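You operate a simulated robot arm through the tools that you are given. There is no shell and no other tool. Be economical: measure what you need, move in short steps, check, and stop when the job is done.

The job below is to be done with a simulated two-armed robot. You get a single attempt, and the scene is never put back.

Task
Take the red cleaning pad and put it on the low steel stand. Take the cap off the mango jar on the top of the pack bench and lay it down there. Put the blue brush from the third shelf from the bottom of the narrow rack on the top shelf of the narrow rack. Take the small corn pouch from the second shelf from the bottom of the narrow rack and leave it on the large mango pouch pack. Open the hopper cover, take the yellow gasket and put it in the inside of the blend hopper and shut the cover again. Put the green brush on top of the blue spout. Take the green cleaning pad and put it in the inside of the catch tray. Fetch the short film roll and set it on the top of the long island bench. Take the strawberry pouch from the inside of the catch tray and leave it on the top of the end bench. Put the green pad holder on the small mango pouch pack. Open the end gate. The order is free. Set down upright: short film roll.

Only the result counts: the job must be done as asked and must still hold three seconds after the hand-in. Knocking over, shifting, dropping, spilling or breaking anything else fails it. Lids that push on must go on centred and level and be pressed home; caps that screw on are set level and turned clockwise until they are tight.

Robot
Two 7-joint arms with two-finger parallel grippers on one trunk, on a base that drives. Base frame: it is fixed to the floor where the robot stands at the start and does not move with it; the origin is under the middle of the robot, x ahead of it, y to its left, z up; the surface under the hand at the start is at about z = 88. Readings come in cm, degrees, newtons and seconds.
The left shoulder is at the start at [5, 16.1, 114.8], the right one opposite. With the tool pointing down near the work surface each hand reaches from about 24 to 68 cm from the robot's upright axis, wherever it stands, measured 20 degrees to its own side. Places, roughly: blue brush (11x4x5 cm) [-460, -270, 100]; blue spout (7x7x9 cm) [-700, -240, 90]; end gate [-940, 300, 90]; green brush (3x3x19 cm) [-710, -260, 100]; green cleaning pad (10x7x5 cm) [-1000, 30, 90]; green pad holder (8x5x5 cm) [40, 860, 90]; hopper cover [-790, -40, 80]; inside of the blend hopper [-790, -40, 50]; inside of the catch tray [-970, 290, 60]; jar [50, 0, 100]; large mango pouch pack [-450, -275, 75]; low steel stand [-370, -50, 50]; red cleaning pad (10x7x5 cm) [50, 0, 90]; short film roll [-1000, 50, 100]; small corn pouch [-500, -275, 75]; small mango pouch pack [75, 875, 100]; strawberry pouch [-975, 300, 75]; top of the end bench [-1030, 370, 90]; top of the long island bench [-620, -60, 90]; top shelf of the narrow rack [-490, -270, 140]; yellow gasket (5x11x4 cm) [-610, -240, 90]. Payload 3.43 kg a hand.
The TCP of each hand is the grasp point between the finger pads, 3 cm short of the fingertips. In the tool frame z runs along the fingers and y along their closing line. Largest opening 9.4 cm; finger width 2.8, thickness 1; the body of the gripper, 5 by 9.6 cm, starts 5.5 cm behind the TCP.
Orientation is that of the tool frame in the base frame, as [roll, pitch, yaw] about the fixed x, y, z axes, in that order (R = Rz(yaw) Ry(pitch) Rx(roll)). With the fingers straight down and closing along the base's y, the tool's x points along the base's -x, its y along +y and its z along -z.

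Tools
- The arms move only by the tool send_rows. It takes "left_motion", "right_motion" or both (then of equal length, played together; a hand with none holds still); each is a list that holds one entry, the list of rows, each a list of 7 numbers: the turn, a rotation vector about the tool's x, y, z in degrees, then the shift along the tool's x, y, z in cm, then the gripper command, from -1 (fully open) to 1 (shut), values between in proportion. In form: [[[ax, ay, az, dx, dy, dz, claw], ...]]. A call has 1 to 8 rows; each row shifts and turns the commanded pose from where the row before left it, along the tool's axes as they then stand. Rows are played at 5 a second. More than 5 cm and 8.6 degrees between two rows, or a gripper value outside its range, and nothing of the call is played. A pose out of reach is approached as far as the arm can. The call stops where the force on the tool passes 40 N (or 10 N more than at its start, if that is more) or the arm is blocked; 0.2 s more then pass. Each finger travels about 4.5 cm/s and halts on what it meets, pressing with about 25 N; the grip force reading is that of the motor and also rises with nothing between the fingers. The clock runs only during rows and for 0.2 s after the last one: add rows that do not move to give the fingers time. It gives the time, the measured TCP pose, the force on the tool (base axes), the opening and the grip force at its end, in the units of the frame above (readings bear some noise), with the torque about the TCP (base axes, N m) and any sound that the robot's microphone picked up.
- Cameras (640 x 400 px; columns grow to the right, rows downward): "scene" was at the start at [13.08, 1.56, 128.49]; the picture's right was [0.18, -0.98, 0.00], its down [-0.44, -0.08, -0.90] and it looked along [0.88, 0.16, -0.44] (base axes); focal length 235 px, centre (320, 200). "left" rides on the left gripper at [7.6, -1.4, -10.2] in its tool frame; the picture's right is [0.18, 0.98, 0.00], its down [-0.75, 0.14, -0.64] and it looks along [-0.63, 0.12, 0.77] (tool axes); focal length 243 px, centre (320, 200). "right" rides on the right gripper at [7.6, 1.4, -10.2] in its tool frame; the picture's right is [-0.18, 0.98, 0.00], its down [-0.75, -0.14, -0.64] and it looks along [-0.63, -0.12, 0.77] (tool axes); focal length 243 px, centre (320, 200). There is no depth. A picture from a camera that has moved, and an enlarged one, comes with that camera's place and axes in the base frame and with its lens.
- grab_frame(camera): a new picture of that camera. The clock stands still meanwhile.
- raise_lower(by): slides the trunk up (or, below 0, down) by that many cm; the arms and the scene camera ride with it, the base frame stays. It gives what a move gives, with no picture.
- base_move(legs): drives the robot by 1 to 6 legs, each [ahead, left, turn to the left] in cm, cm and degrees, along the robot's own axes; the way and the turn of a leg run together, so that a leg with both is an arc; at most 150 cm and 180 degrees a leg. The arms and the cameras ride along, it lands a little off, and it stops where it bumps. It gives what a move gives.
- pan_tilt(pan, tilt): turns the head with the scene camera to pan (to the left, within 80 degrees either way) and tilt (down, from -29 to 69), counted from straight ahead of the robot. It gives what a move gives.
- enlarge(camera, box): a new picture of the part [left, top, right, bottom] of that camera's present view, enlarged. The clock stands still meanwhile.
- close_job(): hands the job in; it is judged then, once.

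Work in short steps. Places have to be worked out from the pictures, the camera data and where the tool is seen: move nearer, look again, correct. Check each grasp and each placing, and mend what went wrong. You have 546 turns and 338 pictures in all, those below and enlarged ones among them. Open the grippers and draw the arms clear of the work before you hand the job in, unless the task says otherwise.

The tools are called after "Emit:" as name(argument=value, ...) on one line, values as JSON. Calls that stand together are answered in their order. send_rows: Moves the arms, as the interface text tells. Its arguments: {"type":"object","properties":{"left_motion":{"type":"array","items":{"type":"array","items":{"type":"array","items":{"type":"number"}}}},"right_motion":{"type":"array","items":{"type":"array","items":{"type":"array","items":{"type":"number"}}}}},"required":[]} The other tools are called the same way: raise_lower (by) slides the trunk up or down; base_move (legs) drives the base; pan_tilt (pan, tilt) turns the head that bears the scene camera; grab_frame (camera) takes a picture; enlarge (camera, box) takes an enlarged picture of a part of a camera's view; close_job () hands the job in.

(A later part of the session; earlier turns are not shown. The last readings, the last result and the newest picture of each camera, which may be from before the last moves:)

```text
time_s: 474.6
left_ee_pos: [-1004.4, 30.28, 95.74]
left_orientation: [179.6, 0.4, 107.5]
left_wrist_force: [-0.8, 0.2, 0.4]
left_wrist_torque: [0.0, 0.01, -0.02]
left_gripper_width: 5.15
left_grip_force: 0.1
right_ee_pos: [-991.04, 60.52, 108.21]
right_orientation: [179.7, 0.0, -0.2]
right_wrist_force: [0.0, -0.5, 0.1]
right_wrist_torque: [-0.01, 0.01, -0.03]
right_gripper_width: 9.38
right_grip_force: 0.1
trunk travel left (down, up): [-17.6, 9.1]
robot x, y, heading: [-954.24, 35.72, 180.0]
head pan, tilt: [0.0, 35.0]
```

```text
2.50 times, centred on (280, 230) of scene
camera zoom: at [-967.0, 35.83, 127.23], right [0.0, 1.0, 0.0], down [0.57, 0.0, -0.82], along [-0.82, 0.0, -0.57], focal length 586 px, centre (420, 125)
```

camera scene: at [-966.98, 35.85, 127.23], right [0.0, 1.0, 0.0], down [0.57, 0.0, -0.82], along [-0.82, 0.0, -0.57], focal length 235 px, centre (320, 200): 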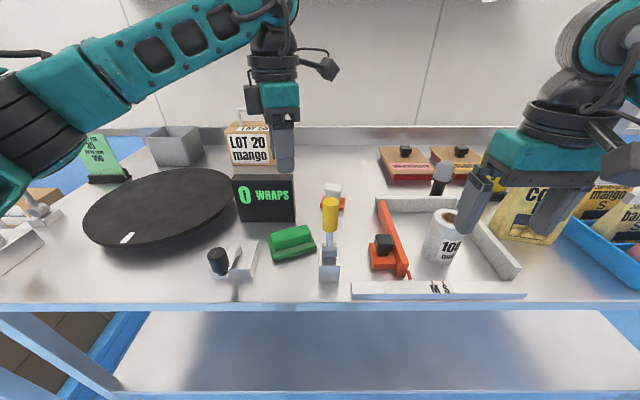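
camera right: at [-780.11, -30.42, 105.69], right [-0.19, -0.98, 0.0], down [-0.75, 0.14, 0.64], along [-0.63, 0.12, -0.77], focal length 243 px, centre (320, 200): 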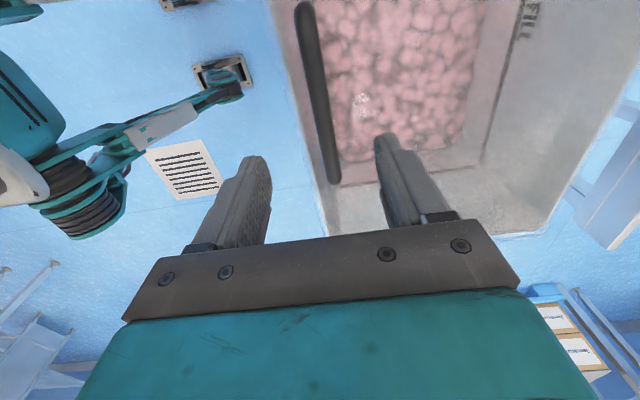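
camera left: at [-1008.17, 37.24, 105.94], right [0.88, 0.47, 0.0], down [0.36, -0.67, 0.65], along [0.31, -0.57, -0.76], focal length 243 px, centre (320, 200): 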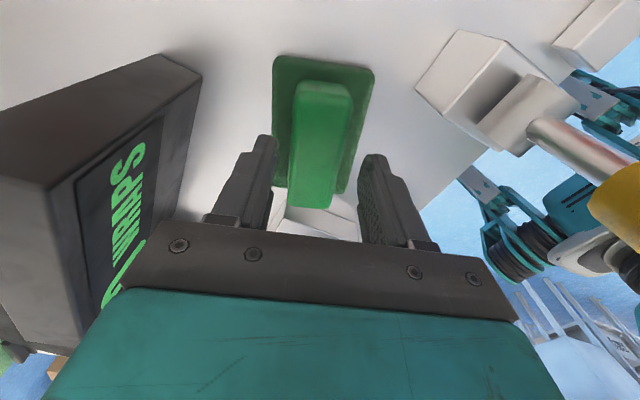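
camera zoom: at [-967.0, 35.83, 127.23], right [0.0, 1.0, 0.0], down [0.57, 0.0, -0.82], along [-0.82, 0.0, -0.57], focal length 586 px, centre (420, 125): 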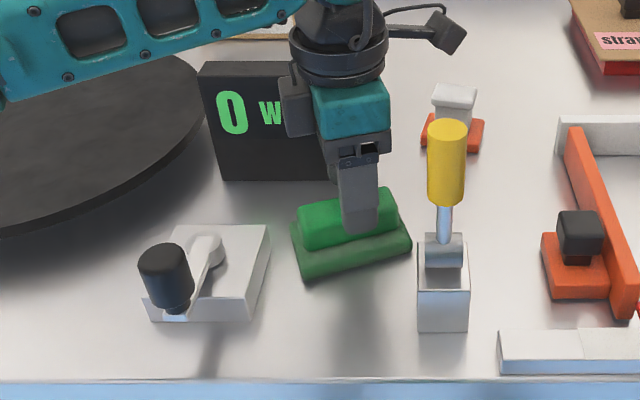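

Aligned. Lower 2.3 cm more, close and lift.

Emit:
send_rows(left_motion=[[[0, 0, 0, 0, 0, 2.3, -0.1], [0, 0, 0, 0, 0, 0, 0.4], [0, 0, 0, 0, 0, 0, 0.9], [0, 0, 0, 0, 0, 0, 0.9], [0, 0, 0, 0, 0, -3, 0.9], [0, 0, 0, 0, 0, -5, 0.9], [0, 0, 0, 0, 0, -5, 0.9], [0, 0, 0, 0, 0, -5, 0.9]]])

Emit:
grab_frame(camera="scene")

```text
time_s: 476.4
left_ee_pos: [-1004.48, 30.33, 111.59]
left_orientation: [179.6, 0.4, 107.4]
left_wrist_force: [0.2, 0.2, -0.7]
left_wrist_torque: [0.01, -0.01, -0.02]
left_gripper_width: 3.32
left_grip_force: 24.7
right_ee_pos: [-990.96, 60.72, 108.15]
right_orientation: [179.8, -0.1, -0.1]
right_wrist_force: [0.5, -0.4, -0.8]
right_wrist_torque: [0.02, -0.01, 0.03]
right_gripper_width: 9.41
right_grip_force: 0.0
trunk travel left (down, up): [-17.6, 9.1]
robot x, y, heading: [-954.2, 35.94, 179.8]
head pan, tilt: [0.0, 35.0]
```

```text
162 pictures are left
camera scene: at [-966.95, 35.85, 127.23], right [0.0, 1.0, 0.0], down [0.57, 0.0, -0.82], along [-0.82, 0.0, -0.57], focal length 235 px, centre (320, 200)
```

scene: 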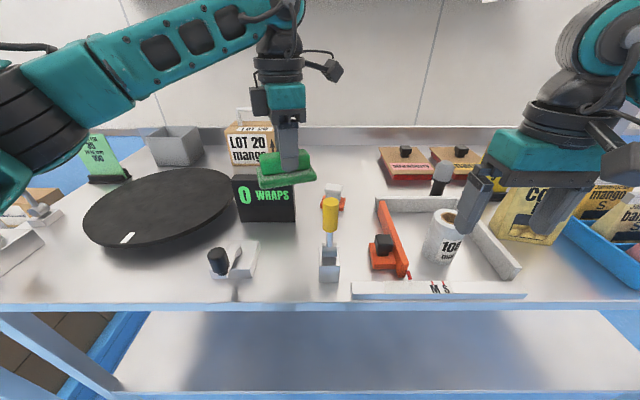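

Pad held. I back off and turn to +y to look at the end gate and catch tray.

Emit:
base_move(legs=[[-60, 0, 0], [0, 0, -90]])

Emit:
pan_tilt(pan=10, tilt=15)

Emit:
grab_frame(camera="scene")

```text
time_s: 483.6
left_ee_pos: [-899.21, 85.74, 111.51]
left_orientation: [179.6, 0.6, 17.0]
left_wrist_force: [1.1, -0.6, -0.8]
left_wrist_torque: [0.0, -0.03, 0.0]
left_gripper_width: 3.35
left_grip_force: 24.6
right_ee_pos: [-869.13, 71.89, 108.19]
right_orientation: [179.7, -0.1, -90.9]
right_wrist_force: [-0.6, -0.5, -0.6]
right_wrist_torque: [0.01, 0.06, 0.02]
right_gripper_width: 9.39
right_grip_force: 0.0
trunk travel left (down, up): [-17.6, 9.1]
robot x, y, heading: [-894.49, 35.29, 89.4]
head pan, tilt: [0.0, 35.0]
```

```text
time_s: 484.4
left_ee_pos: [-899.24, 85.8, 111.47]
left_orientation: [179.5, 0.4, 16.9]
left_wrist_force: [0.3, 0.3, -1.7]
left_wrist_torque: [-0.02, 0.02, 0.04]
left_gripper_width: 3.29
left_grip_force: 24.6
right_ee_pos: [-869.19, 71.93, 108.14]
right_orientation: [179.6, 0.0, -91.0]
right_wrist_force: [0.8, -0.2, 0.0]
right_wrist_torque: [0.01, 0.04, -0.02]
right_gripper_width: 9.4
right_grip_force: 0.0
trunk travel left (down, up): [-17.6, 9.1]
robot x, y, heading: [-894.21, 35.31, 89.0]
head pan, tilt: [10.0, 15.0]
```

```text
161 pictures are left
camera scene: at [-895.7, 48.56, 130.42], right [0.99, 0.16, 0.0], down [0.04, -0.26, -0.97], along [-0.15, 0.95, -0.26], focal length 235 px, centre (320, 200)
```

scene: 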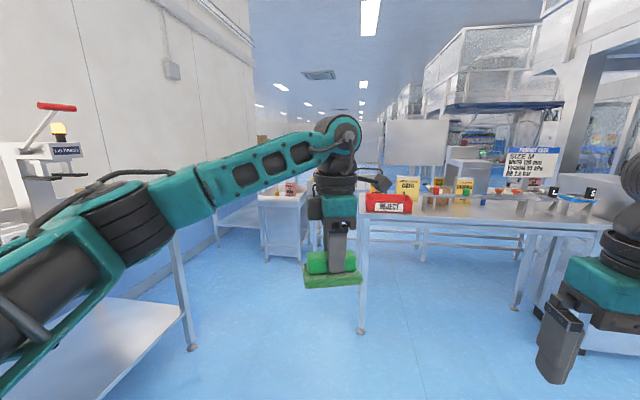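

Emit:
enlarge(camera="scene", box=[235, 130, 475, 280])

```text
2.67 times, centred on (355, 205) of scene
camera zoom: at [-895.7, 48.56, 130.42], right [0.99, 0.16, 0.0], down [0.04, -0.26, -0.97], along [-0.15, 0.95, -0.26], focal length 626 px, centre (227, 187)
```

zoom: 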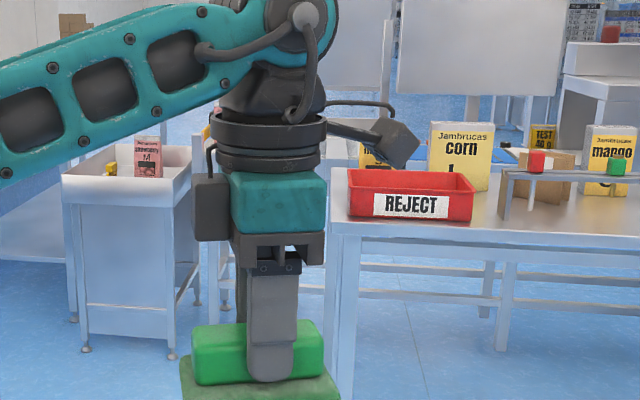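

Catch tray: white box on legs at x -990…-950, front y ≈ 265. I drive nearer and look for the gate.

Emit:
base_move(legs=[[130, 60, 1]])

Emit:
send_rows(left_motion=[[[0, 0, 0, -3, 3, 0, 0.9], [0, 0, 0, -3, 3, 0, 0.9], [0, 0, 0, -3, 3, 0, 0.9], [0, 0, 0, -3, 3, 0, 0.9]]])

Emit:
pan_tilt(pan=0, tilt=25)

Emit:
grab_frame(camera="scene")

```text
time_s: 491.4
left_ee_pos: [-955.61, 214.42, 111.45]
left_orientation: [179.6, 0.4, 16.2]
left_wrist_force: [-0.1, 1.1, -0.7]
left_wrist_torque: [-0.05, -0.04, 0.02]
left_gripper_width: 3.35
left_grip_force: 24.6
right_ee_pos: [-925.73, 200.11, 108.21]
right_orientation: [179.7, 0.0, -91.7]
right_wrist_force: [0.1, -0.7, -0.6]
right_wrist_torque: [0.03, -0.04, 0.01]
right_gripper_width: 9.38
right_grip_force: 0.1
trunk travel left (down, up): [-17.6, 9.1]
robot x, y, heading: [-951.46, 163.81, 88.2]
head pan, tilt: [10.0, 15.0]
```

```text
time_s: 492.4
left_ee_pos: [-963.63, 199.25, 111.76]
left_orientation: [179.8, 0.4, 16.1]
left_wrist_force: [-0.1, 0.5, -0.7]
left_wrist_torque: [0.01, -0.02, 0.04]
left_gripper_width: 3.33
left_grip_force: 25.1
right_ee_pos: [-925.69, 200.08, 108.23]
right_orientation: [179.7, -0.1, -91.7]
right_wrist_force: [-0.1, 0.1, -1.1]
right_wrist_torque: [0.0, -0.03, 0.0]
right_gripper_width: 9.42
right_grip_force: 0.0
trunk travel left (down, up): [-17.6, 9.1]
robot x, y, heading: [-951.26, 163.78, 88.3]
head pan, tilt: [10.0, 15.0]
```

```text
time_s: 493.1
left_ee_pos: [-963.73, 199.3, 111.67]
left_orientation: [179.6, 0.4, 16.1]
left_wrist_force: [0.1, -0.2, -0.7]
left_wrist_torque: [0.02, 0.01, -0.01]
left_gripper_width: 3.33
left_grip_force: 25.5
right_ee_pos: [-925.84, 200.05, 108.22]
right_orientation: [179.7, 0.1, -91.6]
right_wrist_force: [-0.6, 0.1, 0.1]
right_wrist_torque: [0.0, 0.0, 0.0]
right_gripper_width: 9.41
right_grip_force: 0.1
trunk travel left (down, up): [-17.6, 9.1]
robot x, y, heading: [-951.5, 164.01, 88.5]
head pan, tilt: [0.0, 25.0]
```

```text
159 pictures are left
camera scene: at [-950.95, 177.12, 128.81], right [1.0, -0.03, 0.0], down [-0.01, -0.42, -0.91], along [0.03, 0.91, -0.42], focal length 235 px, centre (320, 200)
```

scene: 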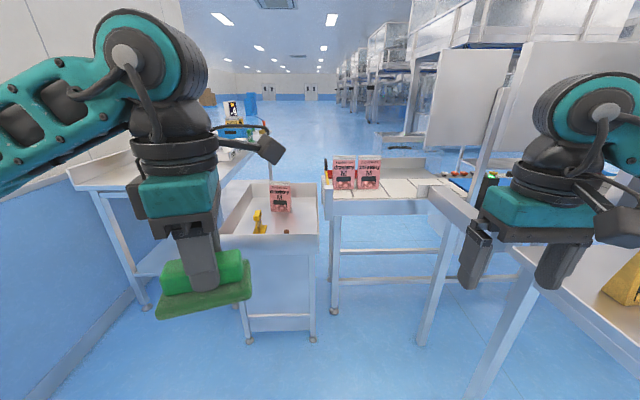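

Emit:
enlarge(camera="scene", box=[210, 140, 450, 290])

```text
2.67 times, centred on (330, 215) of scene
camera zoom: at [-950.95, 177.12, 128.81], right [1.0, -0.03, 0.0], down [-0.01, -0.42, -0.91], along [0.03, 0.91, -0.42], focal length 626 px, centre (293, 160)
```

zoom: 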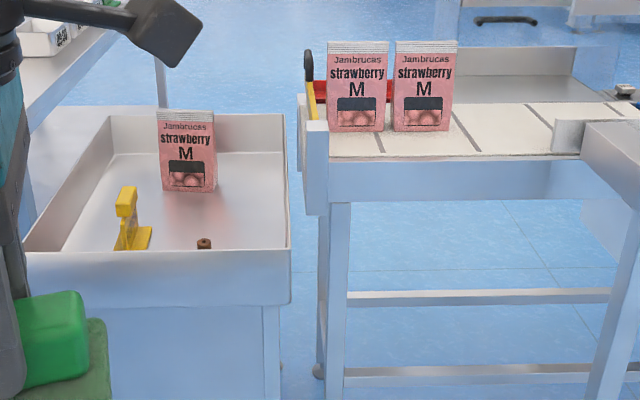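

I go 45 cm closer for a better look at gate and tray.

Emit:
base_move(legs=[[45, 0, 1.5]])

Emit:
pan_tilt(pan=-15, tilt=30)

Emit:
grab_frame(camera="scene")

```text
time_s: 495.9
left_ee_pos: [-963.24, 244.98, 111.77]
left_orientation: [179.7, 0.4, 17.1]
left_wrist_force: [-0.3, -0.2, 0.2]
left_wrist_torque: [-0.03, -0.03, -0.02]
left_gripper_width: 3.33
left_grip_force: 24.8
right_ee_pos: [-925.5, 246.46, 108.2]
right_orientation: [179.7, 0.0, -90.7]
right_wrist_force: [0.1, 0.1, 0.3]
right_wrist_torque: [0.0, 0.01, 0.01]
right_gripper_width: 9.43
right_grip_force: 0.1
trunk travel left (down, up): [-17.6, 9.1]
robot x, y, heading: [-950.29, 209.68, 89.3]
head pan, tilt: [0.0, 25.0]
```

```text
time_s: 496.7
left_ee_pos: [-963.26, 244.88, 111.73]
left_orientation: [179.6, 0.5, 16.9]
left_wrist_force: [-0.1, -0.1, -1.7]
left_wrist_torque: [0.03, -0.03, 0.0]
left_gripper_width: 3.33
left_grip_force: 24.9
right_ee_pos: [-925.55, 246.32, 108.16]
right_orientation: [179.6, 0.0, -90.7]
right_wrist_force: [0.2, 0.7, -0.2]
right_wrist_torque: [0.0, 0.0, 0.0]
right_gripper_width: 9.4
right_grip_force: 0.1
trunk travel left (down, up): [-17.6, 9.1]
robot x, y, heading: [-950.35, 210.0, 89.2]
head pan, tilt: [-15.0, 30.0]
```

```text
157 pictures are left
camera scene: at [-947.92, 222.41, 128.01], right [0.96, -0.27, 0.0], down [-0.13, -0.48, -0.87], along [0.23, 0.83, -0.5], focal length 235 px, centre (320, 200)
```

scene: 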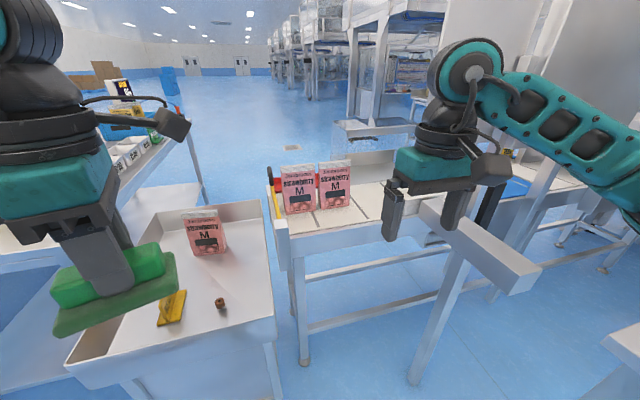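

Emit:
enlarge(camera="scene", box=[245, 140, 405, 260])

```text
3.33 times, centred on (325, 200) of scene
camera zoom: at [-947.92, 222.41, 128.01], right [0.96, -0.27, 0.0], down [-0.13, -0.48, -0.87], along [0.23, 0.83, -0.5], focal length 782 px, centre (303, 200)
```

zoom: 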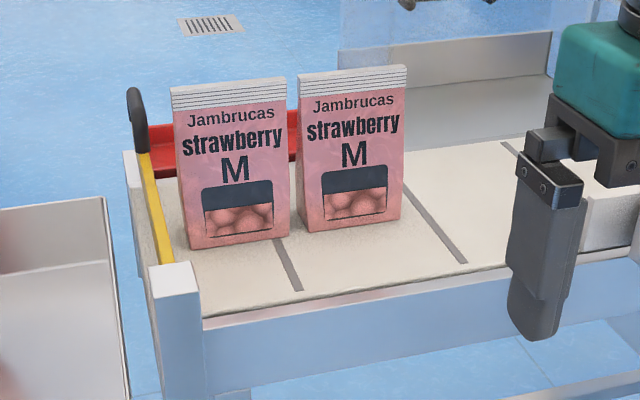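

The gate seems to be a yellow bar from a post at ≈ [-944, 279] to a black upright handle at ≈ [-944, 299.5]. I shift left to view its outer side and line up with the tray.

Emit:
base_move(legs=[[0, 18, 0]])

Emit:
pan_tilt(pan=-15, tilt=35)

Emit:
grab_frame(camera="scene")

Emit:
enlarge(camera="scene", box=[270, 130, 410, 240])

```text
time_s: 498.9
left_ee_pos: [-981.14, 245.25, 111.74]
left_orientation: [179.6, 0.5, 16.8]
left_wrist_force: [-0.8, -0.1, -0.4]
left_wrist_torque: [-0.03, 0.0, 0.01]
left_gripper_width: 3.33
left_grip_force: 24.9
right_ee_pos: [-943.19, 246.46, 108.25]
right_orientation: [179.7, 0.0, -91.0]
right_wrist_force: [1.1, 1.3, 0.0]
right_wrist_torque: [0.01, -0.02, -0.04]
right_gripper_width: 9.4
right_grip_force: 0.1
trunk travel left (down, up): [-17.6, 9.1]
robot x, y, heading: [-968.4, 210.01, 89.2]
head pan, tilt: [-15.0, 30.0]
```

```text
time_s: 499.5
left_ee_pos: [-981.07, 245.18, 111.68]
left_orientation: [179.6, 0.5, 16.8]
left_wrist_force: [0.6, 0.0, -1.5]
left_wrist_torque: [0.01, -0.03, -0.04]
left_gripper_width: 3.33
left_grip_force: 24.6
right_ee_pos: [-943.03, 246.36, 108.13]
right_orientation: [179.7, 0.0, -91.0]
right_wrist_force: [0.1, -0.2, -0.4]
right_wrist_torque: [-0.02, 0.02, 0.01]
right_gripper_width: 9.42
right_grip_force: 0.0
trunk travel left (down, up): [-17.6, 9.1]
robot x, y, heading: [-968.09, 209.82, 89.0]
head pan, tilt: [-15.0, 35.0]
```

```text
155 pictures are left
camera scene: at [-965.78, 222.41, 127.23], right [0.96, -0.27, 0.0], down [-0.16, -0.55, -0.82], along [0.22, 0.79, -0.57], focal length 235 px, centre (320, 200)
```

scene: 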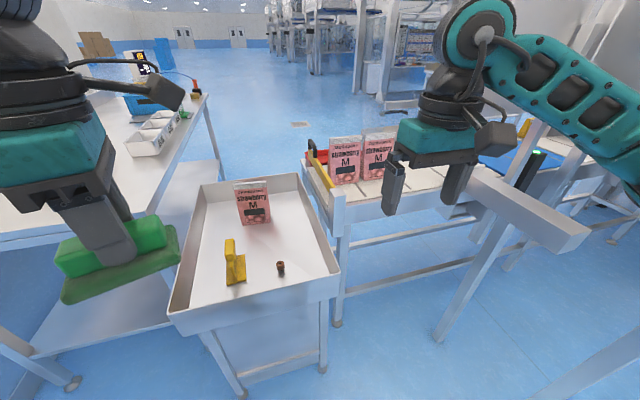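

```text
3.64 times, centred on (340, 185) of scene
camera zoom: at [-965.78, 222.41, 127.23], right [0.96, -0.27, 0.0], down [-0.16, -0.55, -0.82], along [0.22, 0.79, -0.57], focal length 853 px, centre (247, 254)
```

zoom: 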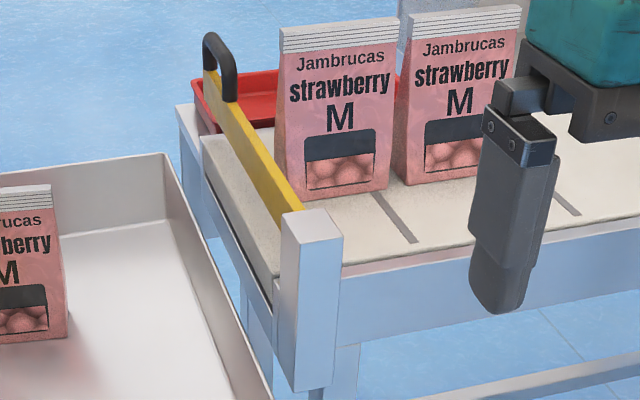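

The gate is a low yellow panel with a black U-handle at its far end (≈ [-945.5, 300, 96]). Tray: rim z ≈ 76, floor ≈ 64, front edge y ≈ 259. I look left to see the end bench before planning.

Emit:
pan_tilt(pan=35, tilt=25)

Emit:
grab_frame(camera="scene")

```text
time_s: 500.7
left_ee_pos: [-981.07, 245.21, 111.67]
left_orientation: [179.6, 0.6, 16.8]
left_wrist_force: [0.0, 0.4, -1.0]
left_wrist_torque: [0.01, 0.0, -0.02]
left_gripper_width: 3.31
left_grip_force: 24.6
right_ee_pos: [-943.18, 246.52, 108.18]
right_orientation: [179.7, 0.1, -91.0]
right_wrist_force: [0.1, 0.1, 0.6]
right_wrist_torque: [-0.01, 0.0, -0.01]
right_gripper_width: 9.41
right_grip_force: 0.0
trunk travel left (down, up): [-17.6, 9.1]
robot x, y, heading: [-968.19, 210.25, 89.0]
head pan, tilt: [35.0, 25.0]
```

```text
153 pictures are left
camera scene: at [-973.35, 221.57, 128.8], right [0.83, 0.56, 0.0], down [0.24, -0.35, -0.91], along [-0.51, 0.75, -0.42], focal length 235 px, centre (320, 200)
```

scene: 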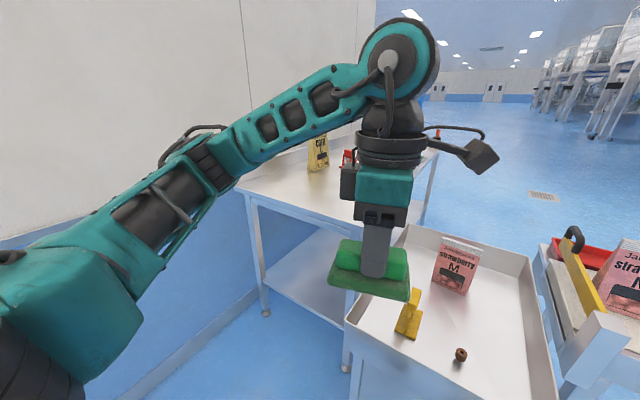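

The end bench starts at y ≈ 285, x -1060…-1000. First the pad: I drive to y ≈ 229, x ≈ -960, lower the trunk, square the pad.

Emit:
base_move(legs=[[18, -8, 1]])

Emit:
raise_lower(by=-17)

Emit:
send_rows(left_motion=[[[0, 0, 8.3, 0, 0, 0, 0.9], [0, 0, 8.3, 0, 0, 0, 0.9]]])

Emit:
pan_tilt(pan=5, tilt=45)

Emit:
grab_frame(camera="scene")

```text
time_s: 502.3
left_ee_pos: [-973.03, 263.26, 111.64]
left_orientation: [179.7, 0.6, 17.7]
left_wrist_force: [0.8, 0.1, -1.1]
left_wrist_torque: [-0.03, -0.01, -0.04]
left_gripper_width: 3.32
left_grip_force: 25.1
right_ee_pos: [-935.25, 265.07, 108.06]
right_orientation: [179.7, 0.0, -90.1]
right_wrist_force: [0.3, 0.6, 0.8]
right_wrist_torque: [0.02, 0.01, 0.01]
right_gripper_width: 9.39
right_grip_force: 0.0
trunk travel left (down, up): [-17.6, 9.1]
robot x, y, heading: [-960.05, 227.82, 90.0]
head pan, tilt: [35.0, 25.0]
```

```text
time_s: 504.2
left_ee_pos: [-973.1, 263.28, 94.63]
left_orientation: [179.6, 0.5, 17.6]
left_wrist_force: [-0.3, 0.5, -0.5]
left_wrist_torque: [0.01, -0.04, 0.0]
left_gripper_width: 3.3
left_grip_force: 25.3
right_ee_pos: [-935.27, 264.98, 91.12]
right_orientation: [179.7, 0.1, -90.1]
right_wrist_force: [0.0, -0.6, -0.5]
right_wrist_torque: [-0.02, 0.02, 0.03]
right_gripper_width: 9.39
right_grip_force: 0.1
trunk travel left (down, up): [-0.6, 26.1]
robot x, y, heading: [-959.7, 228.37, 90.1]
head pan, tilt: [35.0, 25.0]
```

```text
time_s: 504.8
left_ee_pos: [-973.09, 263.26, 94.71]
left_orientation: [179.4, 0.3, 0.8]
left_wrist_force: [0.2, 0.4, -1.1]
left_wrist_torque: [-0.01, -0.01, 0.01]
left_gripper_width: 3.33
left_grip_force: 25.1
right_ee_pos: [-935.27, 265.2, 91.14]
right_orientation: [179.6, 0.0, -90.2]
right_wrist_force: [0.6, -0.2, -0.8]
right_wrist_torque: [-0.02, 0.01, -0.03]
right_gripper_width: 9.39
right_grip_force: 0.2
trunk travel left (down, up): [-0.6, 26.1]
robot x, y, heading: [-959.76, 228.15, 90.0]
head pan, tilt: [35.0, 25.0]
```

```text
time_s: 505.8
left_ee_pos: [-973.2, 263.27, 94.77]
left_orientation: [179.6, 0.3, 1.2]
left_wrist_force: [0.1, 0.0, -0.4]
left_wrist_torque: [-0.02, 0.01, 0.03]
left_gripper_width: 3.35
left_grip_force: 25.1
right_ee_pos: [-935.13, 265.12, 91.22]
right_orientation: [179.7, -0.1, -90.1]
right_wrist_force: [0.6, -0.8, -0.6]
right_wrist_torque: [-0.02, -0.02, 0.01]
right_gripper_width: 9.41
right_grip_force: 0.1
trunk travel left (down, up): [-0.6, 26.1]
robot x, y, heading: [-960.06, 228.06, 90.1]
head pan, tilt: [5.0, 45.0]
```

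```text
152 pictures are left
camera scene: at [-960.52, 240.29, 108.75], right [1.0, 0.09, 0.0], down [0.06, -0.7, -0.71], along [-0.06, 0.7, -0.71], focal length 235 px, centre (320, 200)
```

scene: 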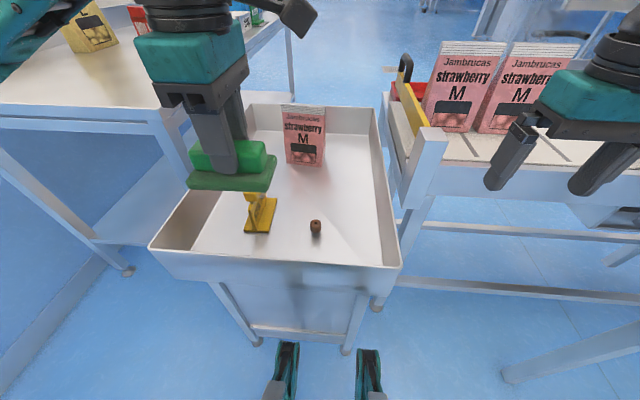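

From here the free floor in the tray is around [-963.5, 289]. I creep 5 cm closer and move the pad above that spot.

Emit:
base_move(legs=[[5, 0, 0]])

Emit:
send_rows(left_motion=[[[0, 0, 0, 1.9, -4.1, 0, 0.9], [0, 0, 0, 1.9, -4.1, 0, 0.9], [0, 0, 0, 1.9, -4.1, 0, 0.9], [0, 0, 0, 1.9, -4.1, 0, 0.9], [0, 0, 0, 1.9, -4.1, 2, 0.9], [0, 0, 0, 0, 0, 4.5, 0.9], [0, 0, 0, 0, 0, 4.5, 0.9], [0, 0, 0, 0, 0, 4.5, 0.9]]])

Emit:
grab_frame(camera="scene")

```text
time_s: 506.8
left_ee_pos: [-973.08, 266.64, 94.68]
left_orientation: [179.4, 0.3, 1.1]
left_wrist_force: [0.1, 0.1, -0.8]
left_wrist_torque: [-0.01, 0.0, 0.04]
left_gripper_width: 3.33
left_grip_force: 25.0
right_ee_pos: [-935.33, 268.38, 91.17]
right_orientation: [179.7, -0.1, -90.0]
right_wrist_force: [-0.4, 0.5, 0.5]
right_wrist_torque: [-0.01, 0.04, 0.01]
right_gripper_width: 9.42
right_grip_force: 0.2
trunk travel left (down, up): [-0.6, 26.1]
robot x, y, heading: [-960.34, 231.37, 90.1]
head pan, tilt: [5.0, 45.0]
stopped in leg 1: the robot was blocked; the commanded pose is now the measured one
```

```text
time_s: 508.6
left_ee_pos: [-964.34, 286.79, 78.93]
left_orientation: [179.4, 0.3, 1.0]
left_wrist_force: [0.1, -0.6, -0.3]
left_wrist_torque: [-0.01, 0.01, 0.0]
left_gripper_width: 3.33
left_grip_force: 25.1
right_ee_pos: [-935.23, 268.33, 91.13]
right_orientation: [179.7, -0.1, -90.2]
right_wrist_force: [-1.2, -0.9, 1.0]
right_wrist_torque: [-0.03, 0.01, -0.01]
right_gripper_width: 9.39
right_grip_force: 0.0
trunk travel left (down, up): [-0.6, 26.1]
robot x, y, heading: [-960.11, 231.47, 89.8]
head pan, tilt: [5.0, 45.0]
```

```text
151 pictures are left
camera scene: at [-960.5, 243.56, 108.75], right [1.0, 0.09, 0.0], down [0.06, -0.7, -0.71], along [-0.06, 0.7, -0.71], focal length 235 px, centre (320, 200)
```

scene: 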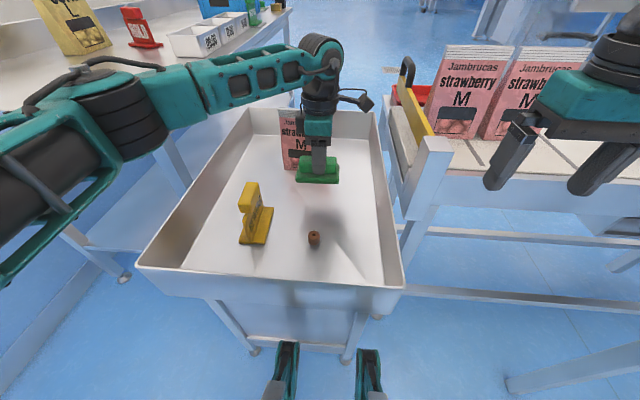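

Blocked at y = 231.4 – that's the closest. The pad hangs over a free spot; lowering it.

Emit:
send_rows(left_motion=[[[0, 0, 0, 0.6, -1, 3, 0.9], [0, 0, 0, 0, 0, 3.5, 0.9], [0, 0, 0, 0, 0, 2.5, 0.9], [0, 0, 0, 0, 0, 0, 0.9]]])

Emit:
enlarge(camera="scene", box=[220, 90, 420, 270])

```text
time_s: 509.6
left_ee_pos: [-963.53, 287.77, 69.95]
left_orientation: [179.6, 0.3, 1.0]
left_wrist_force: [0.2, 0.2, 1.4]
left_wrist_torque: [0.13, 0.12, 0.01]
left_gripper_width: 3.33
left_grip_force: 25.1
right_ee_pos: [-935.14, 268.4, 91.03]
right_orientation: [179.6, -0.1, -90.2]
right_wrist_force: [-0.4, 0.7, 0.8]
right_wrist_torque: [-0.02, 0.03, -0.03]
right_gripper_width: 9.39
right_grip_force: 0.0
trunk travel left (down, up): [-0.6, 26.1]
robot x, y, heading: [-959.99, 231.47, 89.9]
head pan, tilt: [5.0, 45.0]
```

```text
2.22 times, centred on (320, 180) of scene
camera zoom: at [-960.49, 243.55, 108.75], right [1.0, 0.09, 0.0], down [0.06, -0.7, -0.71], along [-0.06, 0.7, -0.71], focal length 521 px, centre (320, 244)
```

zoom: 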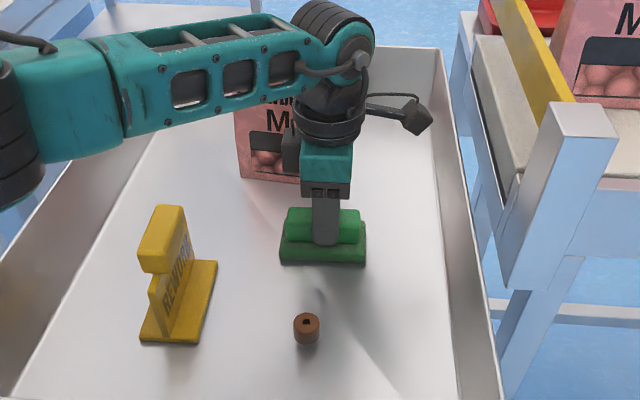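

Touching the tray floor. A hair more, then release and rise.

Emit:
send_rows(left_motion=[[[0, 0, 0, 0, 0, 0.15, 0.9], [0, 0, 0, 0, 0, 0, 0.2], [0, 0, 0, 0, 0, 0, -0.1], [0, 0, 0, 0, 0, -1, -0.1], [0, 0, 0, 0, 0, -4, -0.1], [0, 0, 0, 0, 0, -5, -0.1], [0, 0, 0, 0, 0, -5, -0.1], [0, 0, 0, 0, 2, -4, -0.1]]])

Emit:
enlarge(camera="scene", box=[220, 70, 420, 250])

```text
time_s: 511.4
left_ee_pos: [-963.43, 286.33, 89.13]
left_orientation: [179.4, 0.5, 1.1]
left_wrist_force: [0.2, 0.0, -0.6]
left_wrist_torque: [0.0, 0.0, 0.04]
left_gripper_width: 5.16
left_grip_force: 0.1
right_ee_pos: [-935.21, 268.34, 91.14]
right_orientation: [179.6, -0.1, -90.2]
right_wrist_force: [0.3, -0.1, 0.2]
right_wrist_torque: [0.02, -0.01, 0.02]
right_gripper_width: 9.42
right_grip_force: 0.0
trunk travel left (down, up): [-0.6, 26.1]
robot x, y, heading: [-959.64, 231.28, 89.8]
head pan, tilt: [5.0, 45.0]
```

```text
2.22 times, centred on (320, 160) of scene
camera zoom: at [-960.5, 243.55, 108.74], right [1.0, 0.09, 0.0], down [0.06, -0.7, -0.71], along [-0.06, 0.7, -0.71], focal length 521 px, centre (320, 289)
```

zoom: 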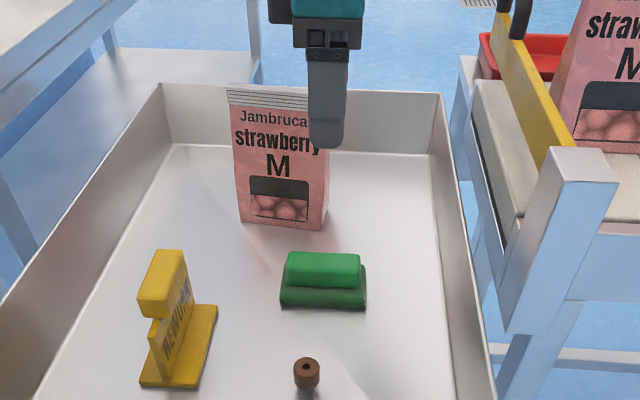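

Pad is in the tray. For the strawberry pouch (centre ≈ [-970, 301.6], top z ≈ 81, 11 cm wide) I'll come with the left hand tilted 52° from the left and yawed ~43° to gain reach. First reposition and tilt.

Emit:
send_rows(left_motion=[[[0, 0, 0, -3.65, 1.5, -2.25, -1], [0, 0, 0, -3.65, 1.5, -2.25, -1], [0, 0, 0, -3.65, 1.5, -2.25, -1], [0, 0, 0, -3.65, 1.5, -2.25, -1], [0, 8.6, 0, 0, 0, 0, -1], [0, 8.6, 0, 0, 0, 0, -1], [0, 8.6, 0, 0, 0, 0, -1], [0, 8.6, 0, 0, 0, 0, -1]]])

Emit:
send_rows(left_motion=[[[0, 8.6, 0, 0, 0, 0, -1], [0, 8.6, 0, 0, 0, 0, -1], [6.66, 0, -5.28, 0, 0, 0, -1], [6.66, 0, -5.28, 0, 0, 0, -1], [6.66, 0, -5.28, 0, 0, 0, -1], [6.66, 0, -5.28, 0, 0, 0, -1], [6.66, 0, -5.28, 0, 0, 0, -1]]])

Emit:
grab_frame(camera="scene")

Emit:
grab_frame(camera="left")

```text
time_s: 513.2
left_ee_pos: [-977.91, 279.97, 97.83]
left_orientation: [179.3, -34.3, 1.5]
left_wrist_force: [0.2, 0.5, -0.2]
left_wrist_torque: [0.02, -0.01, 0.06]
left_gripper_width: 9.39
left_grip_force: 0.1
right_ee_pos: [-935.27, 268.35, 91.22]
right_orientation: [179.7, -0.1, -90.2]
right_wrist_force: [-0.5, 0.3, 0.7]
right_wrist_torque: [-0.02, 0.0, -0.01]
right_gripper_width: 9.42
right_grip_force: 0.0
trunk travel left (down, up): [-0.6, 26.1]
robot x, y, heading: [-960.18, 231.58, 89.9]
head pan, tilt: [5.0, 45.0]
```

```text
time_s: 514.8
left_ee_pos: [-977.84, 279.99, 97.87]
left_orientation: [179.7, -51.0, 43.9]
left_wrist_force: [-0.1, 0.2, 0.4]
left_wrist_torque: [-0.01, 0.03, 0.03]
left_gripper_width: 9.41
left_grip_force: 0.0
right_ee_pos: [-935.02, 268.45, 91.13]
right_orientation: [179.7, -0.1, -90.3]
right_wrist_force: [-0.6, 0.7, 0.3]
right_wrist_torque: [0.0, -0.01, 0.03]
right_gripper_width: 9.39
right_grip_force: 0.1
trunk travel left (down, up): [-0.6, 26.1]
robot x, y, heading: [-959.83, 231.76, 89.9]
head pan, tilt: [5.0, 45.0]
```

```text
148 pictures are left
camera scene: at [-960.5, 243.56, 108.75], right [1.0, 0.09, 0.0], down [0.06, -0.7, -0.71], along [-0.06, 0.7, -0.71], focal length 235 px, centre (320, 200)
```

scene: 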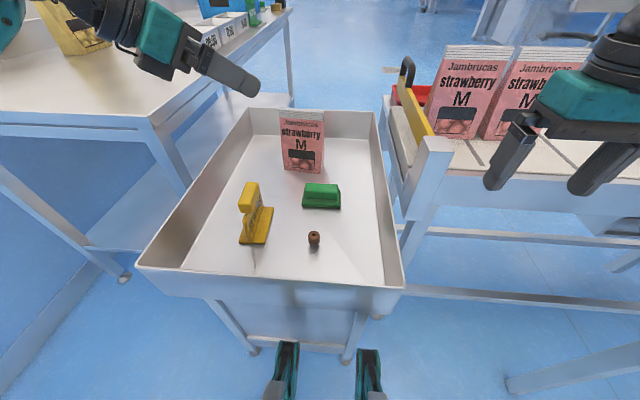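

```text
147 pictures are left
camera left: at [-981.12, 278.99, 110.28], right [0.76, -0.63, 0.15], down [-0.61, -0.77, -0.18], along [0.23, 0.05, -0.97], focal length 243 px, centre (320, 200)
```

left: 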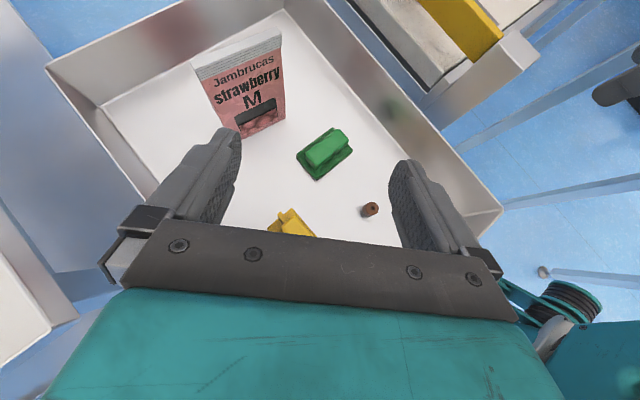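

The view confirms the seal runs from [-976, 303.2] to [-963.8, 301.3]. I move to a start point 13 cm back along the approach axis.

Emit:
send_rows(left_motion=[[[0, 0, 0, -0.93, -2.58, 3.05, -1], [0, 0, 0, -0.93, -2.58, 3.05, -1], [0, 0, 0, -0.93, -2.58, 3.05, -1], [0, 0, 0, -0.93, -2.58, 3.05, -1], [0, 0, 0, -0.93, -2.58, 3.05, -1], [0, 0, 0, 0, 0, 0, -1]]])

Emit:
grab_frame(camera="scene")

Emit:
grab_frame(camera="left")

```text
time_s: 516.2
left_ee_pos: [-980.04, 295.51, 84.61]
left_orientation: [179.7, -50.9, 43.8]
left_wrist_force: [0.4, -0.5, 0.8]
left_wrist_torque: [0.0, -0.01, -0.03]
left_gripper_width: 9.37
left_grip_force: 0.1
right_ee_pos: [-935.26, 268.42, 91.11]
right_orientation: [179.7, -0.1, -90.1]
right_wrist_force: [0.5, 0.7, 0.0]
right_wrist_torque: [-0.03, -0.02, -0.01]
right_gripper_width: 9.41
right_grip_force: 0.0
trunk travel left (down, up): [-0.6, 26.1]
robot x, y, heading: [-959.77, 231.55, 90.0]
head pan, tilt: [5.0, 45.0]
```

```text
146 pictures are left
camera scene: at [-960.5, 243.57, 108.74], right [1.0, 0.09, 0.0], down [0.06, -0.7, -0.71], along [-0.06, 0.7, -0.71], focal length 235 px, centre (320, 200)
```

scene: 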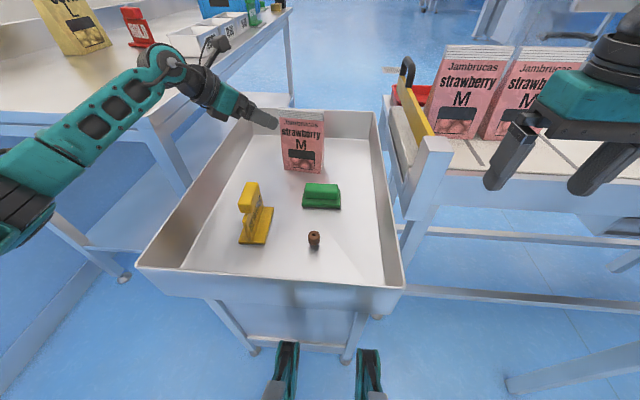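

```text
145 pictures are left
camera left: at [-983.46, 294.41, 96.93], right [0.76, -0.63, 0.15], down [-0.61, -0.77, -0.18], along [0.23, 0.05, -0.97], focal length 243 px, centre (320, 200)
```

left: 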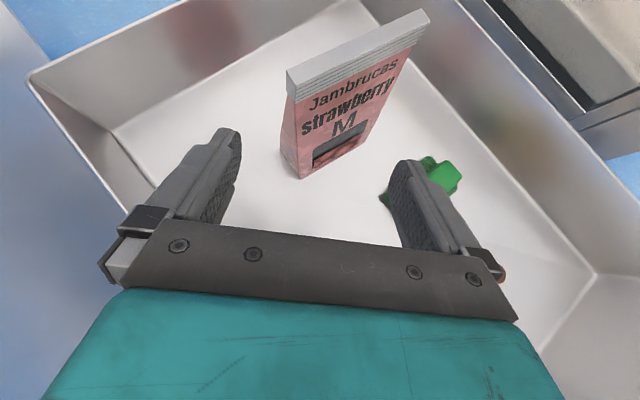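

The pouch's left edge lies between the fingers. Advance 9 cm along the tool axis and check.

Emit:
send_rows(left_motion=[[[0, 0, 0, 0, -0.2, 4.5, -1], [0, 0, 0, 0, -0.2, 4.5, -1], [0, 0, 0, 0, 0, 0, -1]]])

Emit:
grab_frame(camera="left")

Emit:
enlarge(camera="scene", box=[200, 60, 400, 220])

```text
time_s: 517.0
left_ee_pos: [-975.25, 300.7, 78.89]
left_orientation: [179.7, -50.9, 43.8]
left_wrist_force: [-0.4, -0.1, 0.9]
left_wrist_torque: [0.01, -0.01, -0.01]
left_gripper_width: 9.4
left_grip_force: 0.0
right_ee_pos: [-935.28, 268.48, 91.21]
right_orientation: [179.7, -0.1, -90.2]
right_wrist_force: [0.2, 0.4, -0.1]
right_wrist_torque: [-0.03, 0.02, 0.01]
right_gripper_width: 9.42
right_grip_force: 0.0
trunk travel left (down, up): [-0.6, 26.1]
robot x, y, heading: [-959.88, 231.68, 89.8]
head pan, tilt: [5.0, 45.0]
```

```text
144 pictures are left
camera left: at [-978.48, 299.68, 91.37], right [0.76, -0.63, 0.15], down [-0.61, -0.77, -0.18], along [0.23, 0.05, -0.97], focal length 243 px, centre (320, 200)
```

left: 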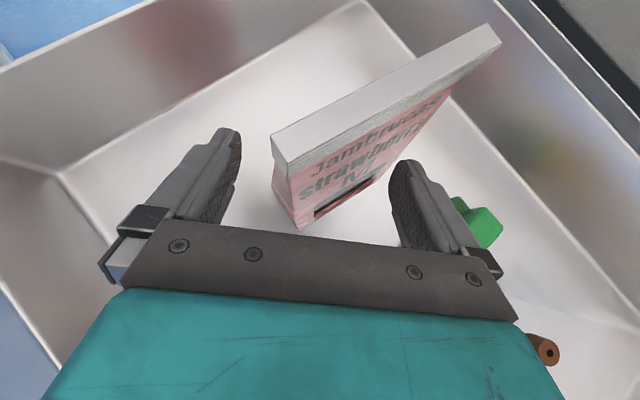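

```text
2.50 times, centred on (300, 140) of scene
camera zoom: at [-960.5, 243.57, 108.74], right [1.0, 0.09, 0.0], down [0.06, -0.7, -0.71], along [-0.06, 0.7, -0.71], focal length 586 px, centre (370, 350)
```

zoom: 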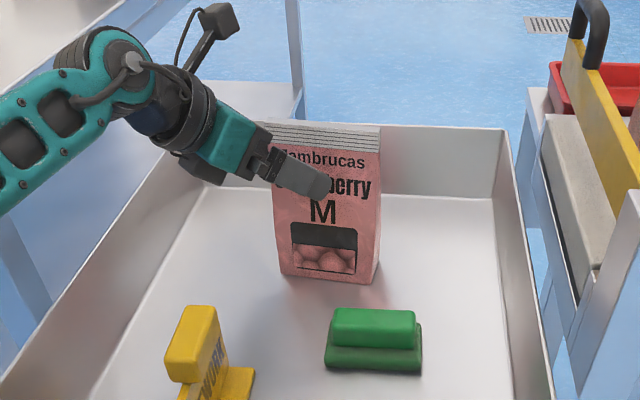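

Advance 2 cm more and close slowly; the pouch will turn to align with the pads.

Emit:
send_rows(left_motion=[[[0, 0, 0, 0, 0, 2, -1], [0, 0, 0, 0, 0, 0, -0.6], [0, 0, 0, 0, 0, 0, -0.3], [0, 0, 0, 0, 0, 0, 0], [0, 0, 0, 0, 0, 0, 0.3], [0, 0, 0, 0, 0, 0, 0.6], [0, 0, 0, 0, 0, 0, 0.9], [0, 0, 0, 0, 0, 0, 0.9]]])

Emit:
grab_frame(camera="left")

Emit:
enlarge(camera="scene", box=[200, 60, 400, 220])

```text
time_s: 518.8
left_ee_pos: [-974.3, 301.69, 77.71]
left_orientation: [179.7, -50.9, 43.9]
left_wrist_force: [-0.2, -0.9, 2.0]
left_wrist_torque: [-0.04, -0.01, -0.06]
left_gripper_width: 2.51
left_grip_force: 25.5
right_ee_pos: [-935.23, 268.33, 91.09]
right_orientation: [179.7, -0.2, -90.2]
right_wrist_force: [-0.2, -1.0, -1.2]
right_wrist_torque: [0.0, 0.02, -0.02]
right_gripper_width: 9.43
right_grip_force: 0.1
trunk travel left (down, up): [-0.6, 26.1]
robot x, y, heading: [-959.97, 231.33, 89.7]
head pan, tilt: [5.0, 45.0]
```

```text
142 pictures are left
camera left: at [-977.58, 300.71, 90.19], right [0.76, -0.63, 0.15], down [-0.61, -0.77, -0.18], along [0.23, 0.05, -0.97], focal length 243 px, centre (320, 200)
```

left: 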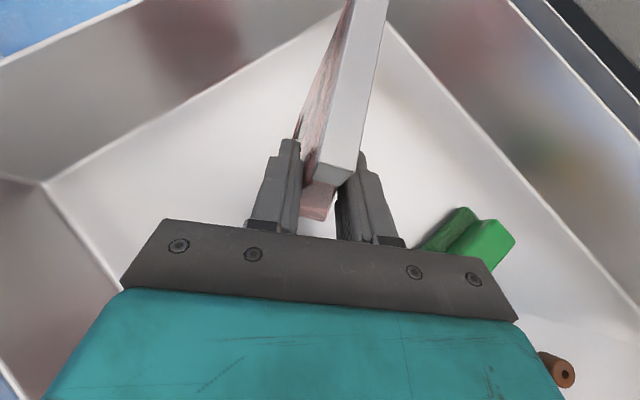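

```text
2.50 times, centred on (300, 140) of scene
camera zoom: at [-960.5, 243.54, 108.75], right [1.0, 0.09, 0.0], down [0.06, -0.7, -0.71], along [-0.06, 0.7, -0.71], focal length 586 px, centre (370, 350)
```

zoom: 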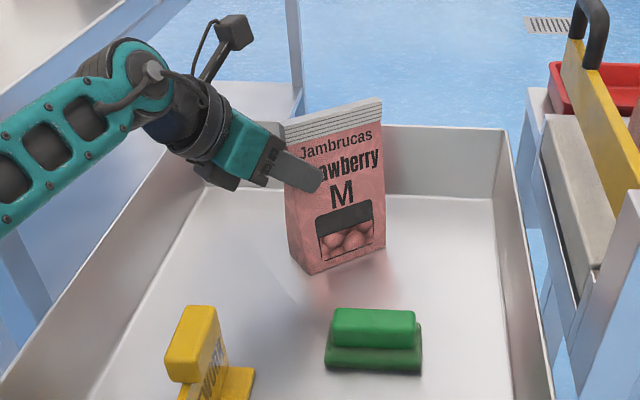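

The pouch turned and is firmly pinched. I lift it straight up 18 cm.

Emit:
send_rows(left_motion=[[[0, 0, 0, 1.5, 0, -1.2, 0.9], [0, 0, 0, 3.1, 0, -2.52, 0.9], [0, 0, 0, 3.1, 0, -2.52, 0.9], [0, 0, 0, 3.1, 0, -2.52, 0.9], [0, 0, 0, 3.1, 0, -2.52, 0.9], [0, 0, 0, 0, 0, 0, 0.9]]])

Emit:
grab_frame(camera="scene")

```text
time_s: 520.2
left_ee_pos: [-974.33, 301.61, 95.55]
left_orientation: [179.7, -51.0, 43.9]
left_wrist_force: [-0.4, -0.5, -0.3]
left_wrist_torque: [-0.01, 0.0, -0.04]
left_gripper_width: 2.46
left_grip_force: 25.0
right_ee_pos: [-935.16, 268.33, 91.17]
right_orientation: [179.6, -0.2, -90.2]
right_wrist_force: [-0.8, -0.1, -0.3]
right_wrist_torque: [0.02, -0.01, -0.03]
right_gripper_width: 9.41
right_grip_force: 0.1
trunk travel left (down, up): [-0.6, 26.1]
robot x, y, heading: [-960.05, 231.44, 89.9]
head pan, tilt: [5.0, 45.0]
```

```text
140 pictures are left
camera scene: at [-960.49, 243.55, 108.74], right [1.0, 0.09, 0.0], down [0.06, -0.7, -0.71], along [-0.06, 0.7, -0.71], focal length 235 px, centre (320, 200)
```

scene: 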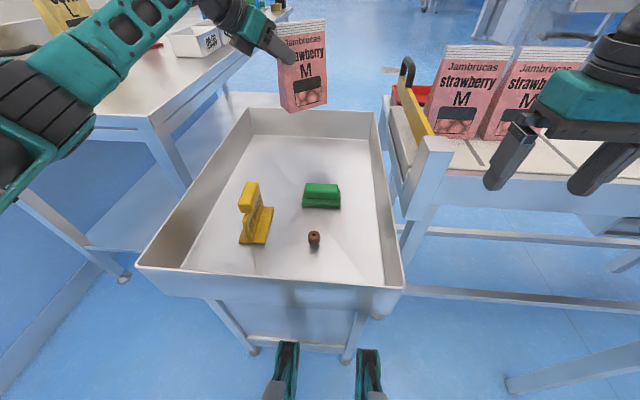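

Pouch free of the tray. I raise the trunk, draw the arm in, back off and drive left to the end bench.

Emit:
raise_lower(by=17.5)

Emit:
send_rows(left_motion=[[[0, 0, 0, -1.82, 3.0, -2.25, 0.9], [0, 0, 0, -1.82, 3.0, -2.25, 0.9], [0, 0, 0, -1.82, 3.0, -2.25, 0.9], [0, 0, 0, -1.82, 3.0, -2.25, 0.9], [0, 0, 0, -1.82, 3.0, -2.25, 0.9]]])

Emit:
base_move(legs=[[-25, 0, 0], [0, 45, 0], [20, 0, 0]])

Emit:
pan_tilt(pan=10, tilt=35)

Emit:
grab_frame(camera="scene")

```text
time_s: 522.2
left_ee_pos: [-974.26, 301.58, 113.05]
left_orientation: [179.8, -51.0, 43.7]
left_wrist_force: [0.4, 0.2, -0.6]
left_wrist_torque: [-0.05, 0.04, 0.01]
left_gripper_width: 2.45
left_grip_force: 25.3
right_ee_pos: [-935.24, 268.42, 108.58]
right_orientation: [179.7, -0.1, -90.2]
right_wrist_force: [-0.2, 0.1, -0.8]
right_wrist_torque: [0.02, 0.0, 0.0]
right_gripper_width: 9.39
right_grip_force: 0.2
trunk travel left (down, up): [-18.1, 8.6]
robot x, y, heading: [-960.02, 232.03, 90.1]
head pan, tilt: [5.0, 45.0]
```

```text
time_s: 523.4
left_ee_pos: [-974.22, 280.57, 113.52]
left_orientation: [179.5, -50.9, 43.9]
left_wrist_force: [0.0, -0.1, -1.7]
left_wrist_torque: [-0.06, 0.03, 0.01]
left_gripper_width: 2.41
left_grip_force: 24.9
right_ee_pos: [-935.26, 268.38, 108.65]
right_orientation: [179.7, -0.1, -90.2]
right_wrist_force: [-0.2, 0.5, 0.5]
right_wrist_torque: [-0.02, -0.02, 0.03]
right_gripper_width: 9.41
right_grip_force: 0.1
trunk travel left (down, up): [-18.1, 8.6]
robot x, y, heading: [-960.0, 231.47, 89.8]
head pan, tilt: [5.0, 45.0]
```

```text
time_s: 530.5
left_ee_pos: [-1019.41, 274.78, 113.38]
left_orientation: [179.6, -50.9, 44.6]
left_wrist_force: [0.3, -0.2, -0.9]
left_wrist_torque: [-0.05, 0.0, -0.01]
left_gripper_width: 2.39
left_grip_force: 25.3
right_ee_pos: [-980.28, 262.88, 108.66]
right_orientation: [179.7, -0.1, -89.5]
right_wrist_force: [0.0, 0.5, 0.2]
right_wrist_torque: [0.0, 0.0, 0.02]
right_gripper_width: 9.43
right_grip_force: 0.0
trunk travel left (down, up): [-18.1, 8.6]
robot x, y, heading: [-1004.97, 225.62, 90.4]
head pan, tilt: [5.0, 45.0]
```

```text
time_s: 531.2
left_ee_pos: [-1019.29, 274.84, 113.51]
left_orientation: [179.7, -50.8, 44.4]
left_wrist_force: [-0.2, 0.1, -0.7]
left_wrist_torque: [-0.03, -0.01, -0.01]
left_gripper_width: 2.4
left_grip_force: 25.1
right_ee_pos: [-980.41, 262.91, 108.71]
right_orientation: [179.7, -0.1, -89.5]
right_wrist_force: [-0.1, -0.3, -0.2]
right_wrist_torque: [-0.01, -0.01, -0.01]
right_gripper_width: 9.4
right_grip_force: 0.1
trunk travel left (down, up): [-18.1, 8.6]
robot x, y, heading: [-1004.74, 225.76, 90.7]
head pan, tilt: [10.0, 35.0]
```

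```text
139 pictures are left
camera scene: at [-1006.15, 238.34, 127.72], right [0.98, 0.18, 0.0], down [0.1, -0.56, -0.82], along [-0.15, 0.81, -0.57], focal length 235 px, centre (320, 200)
```

scene: 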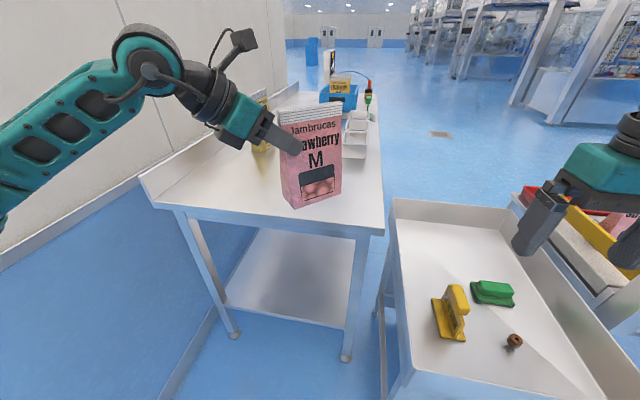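

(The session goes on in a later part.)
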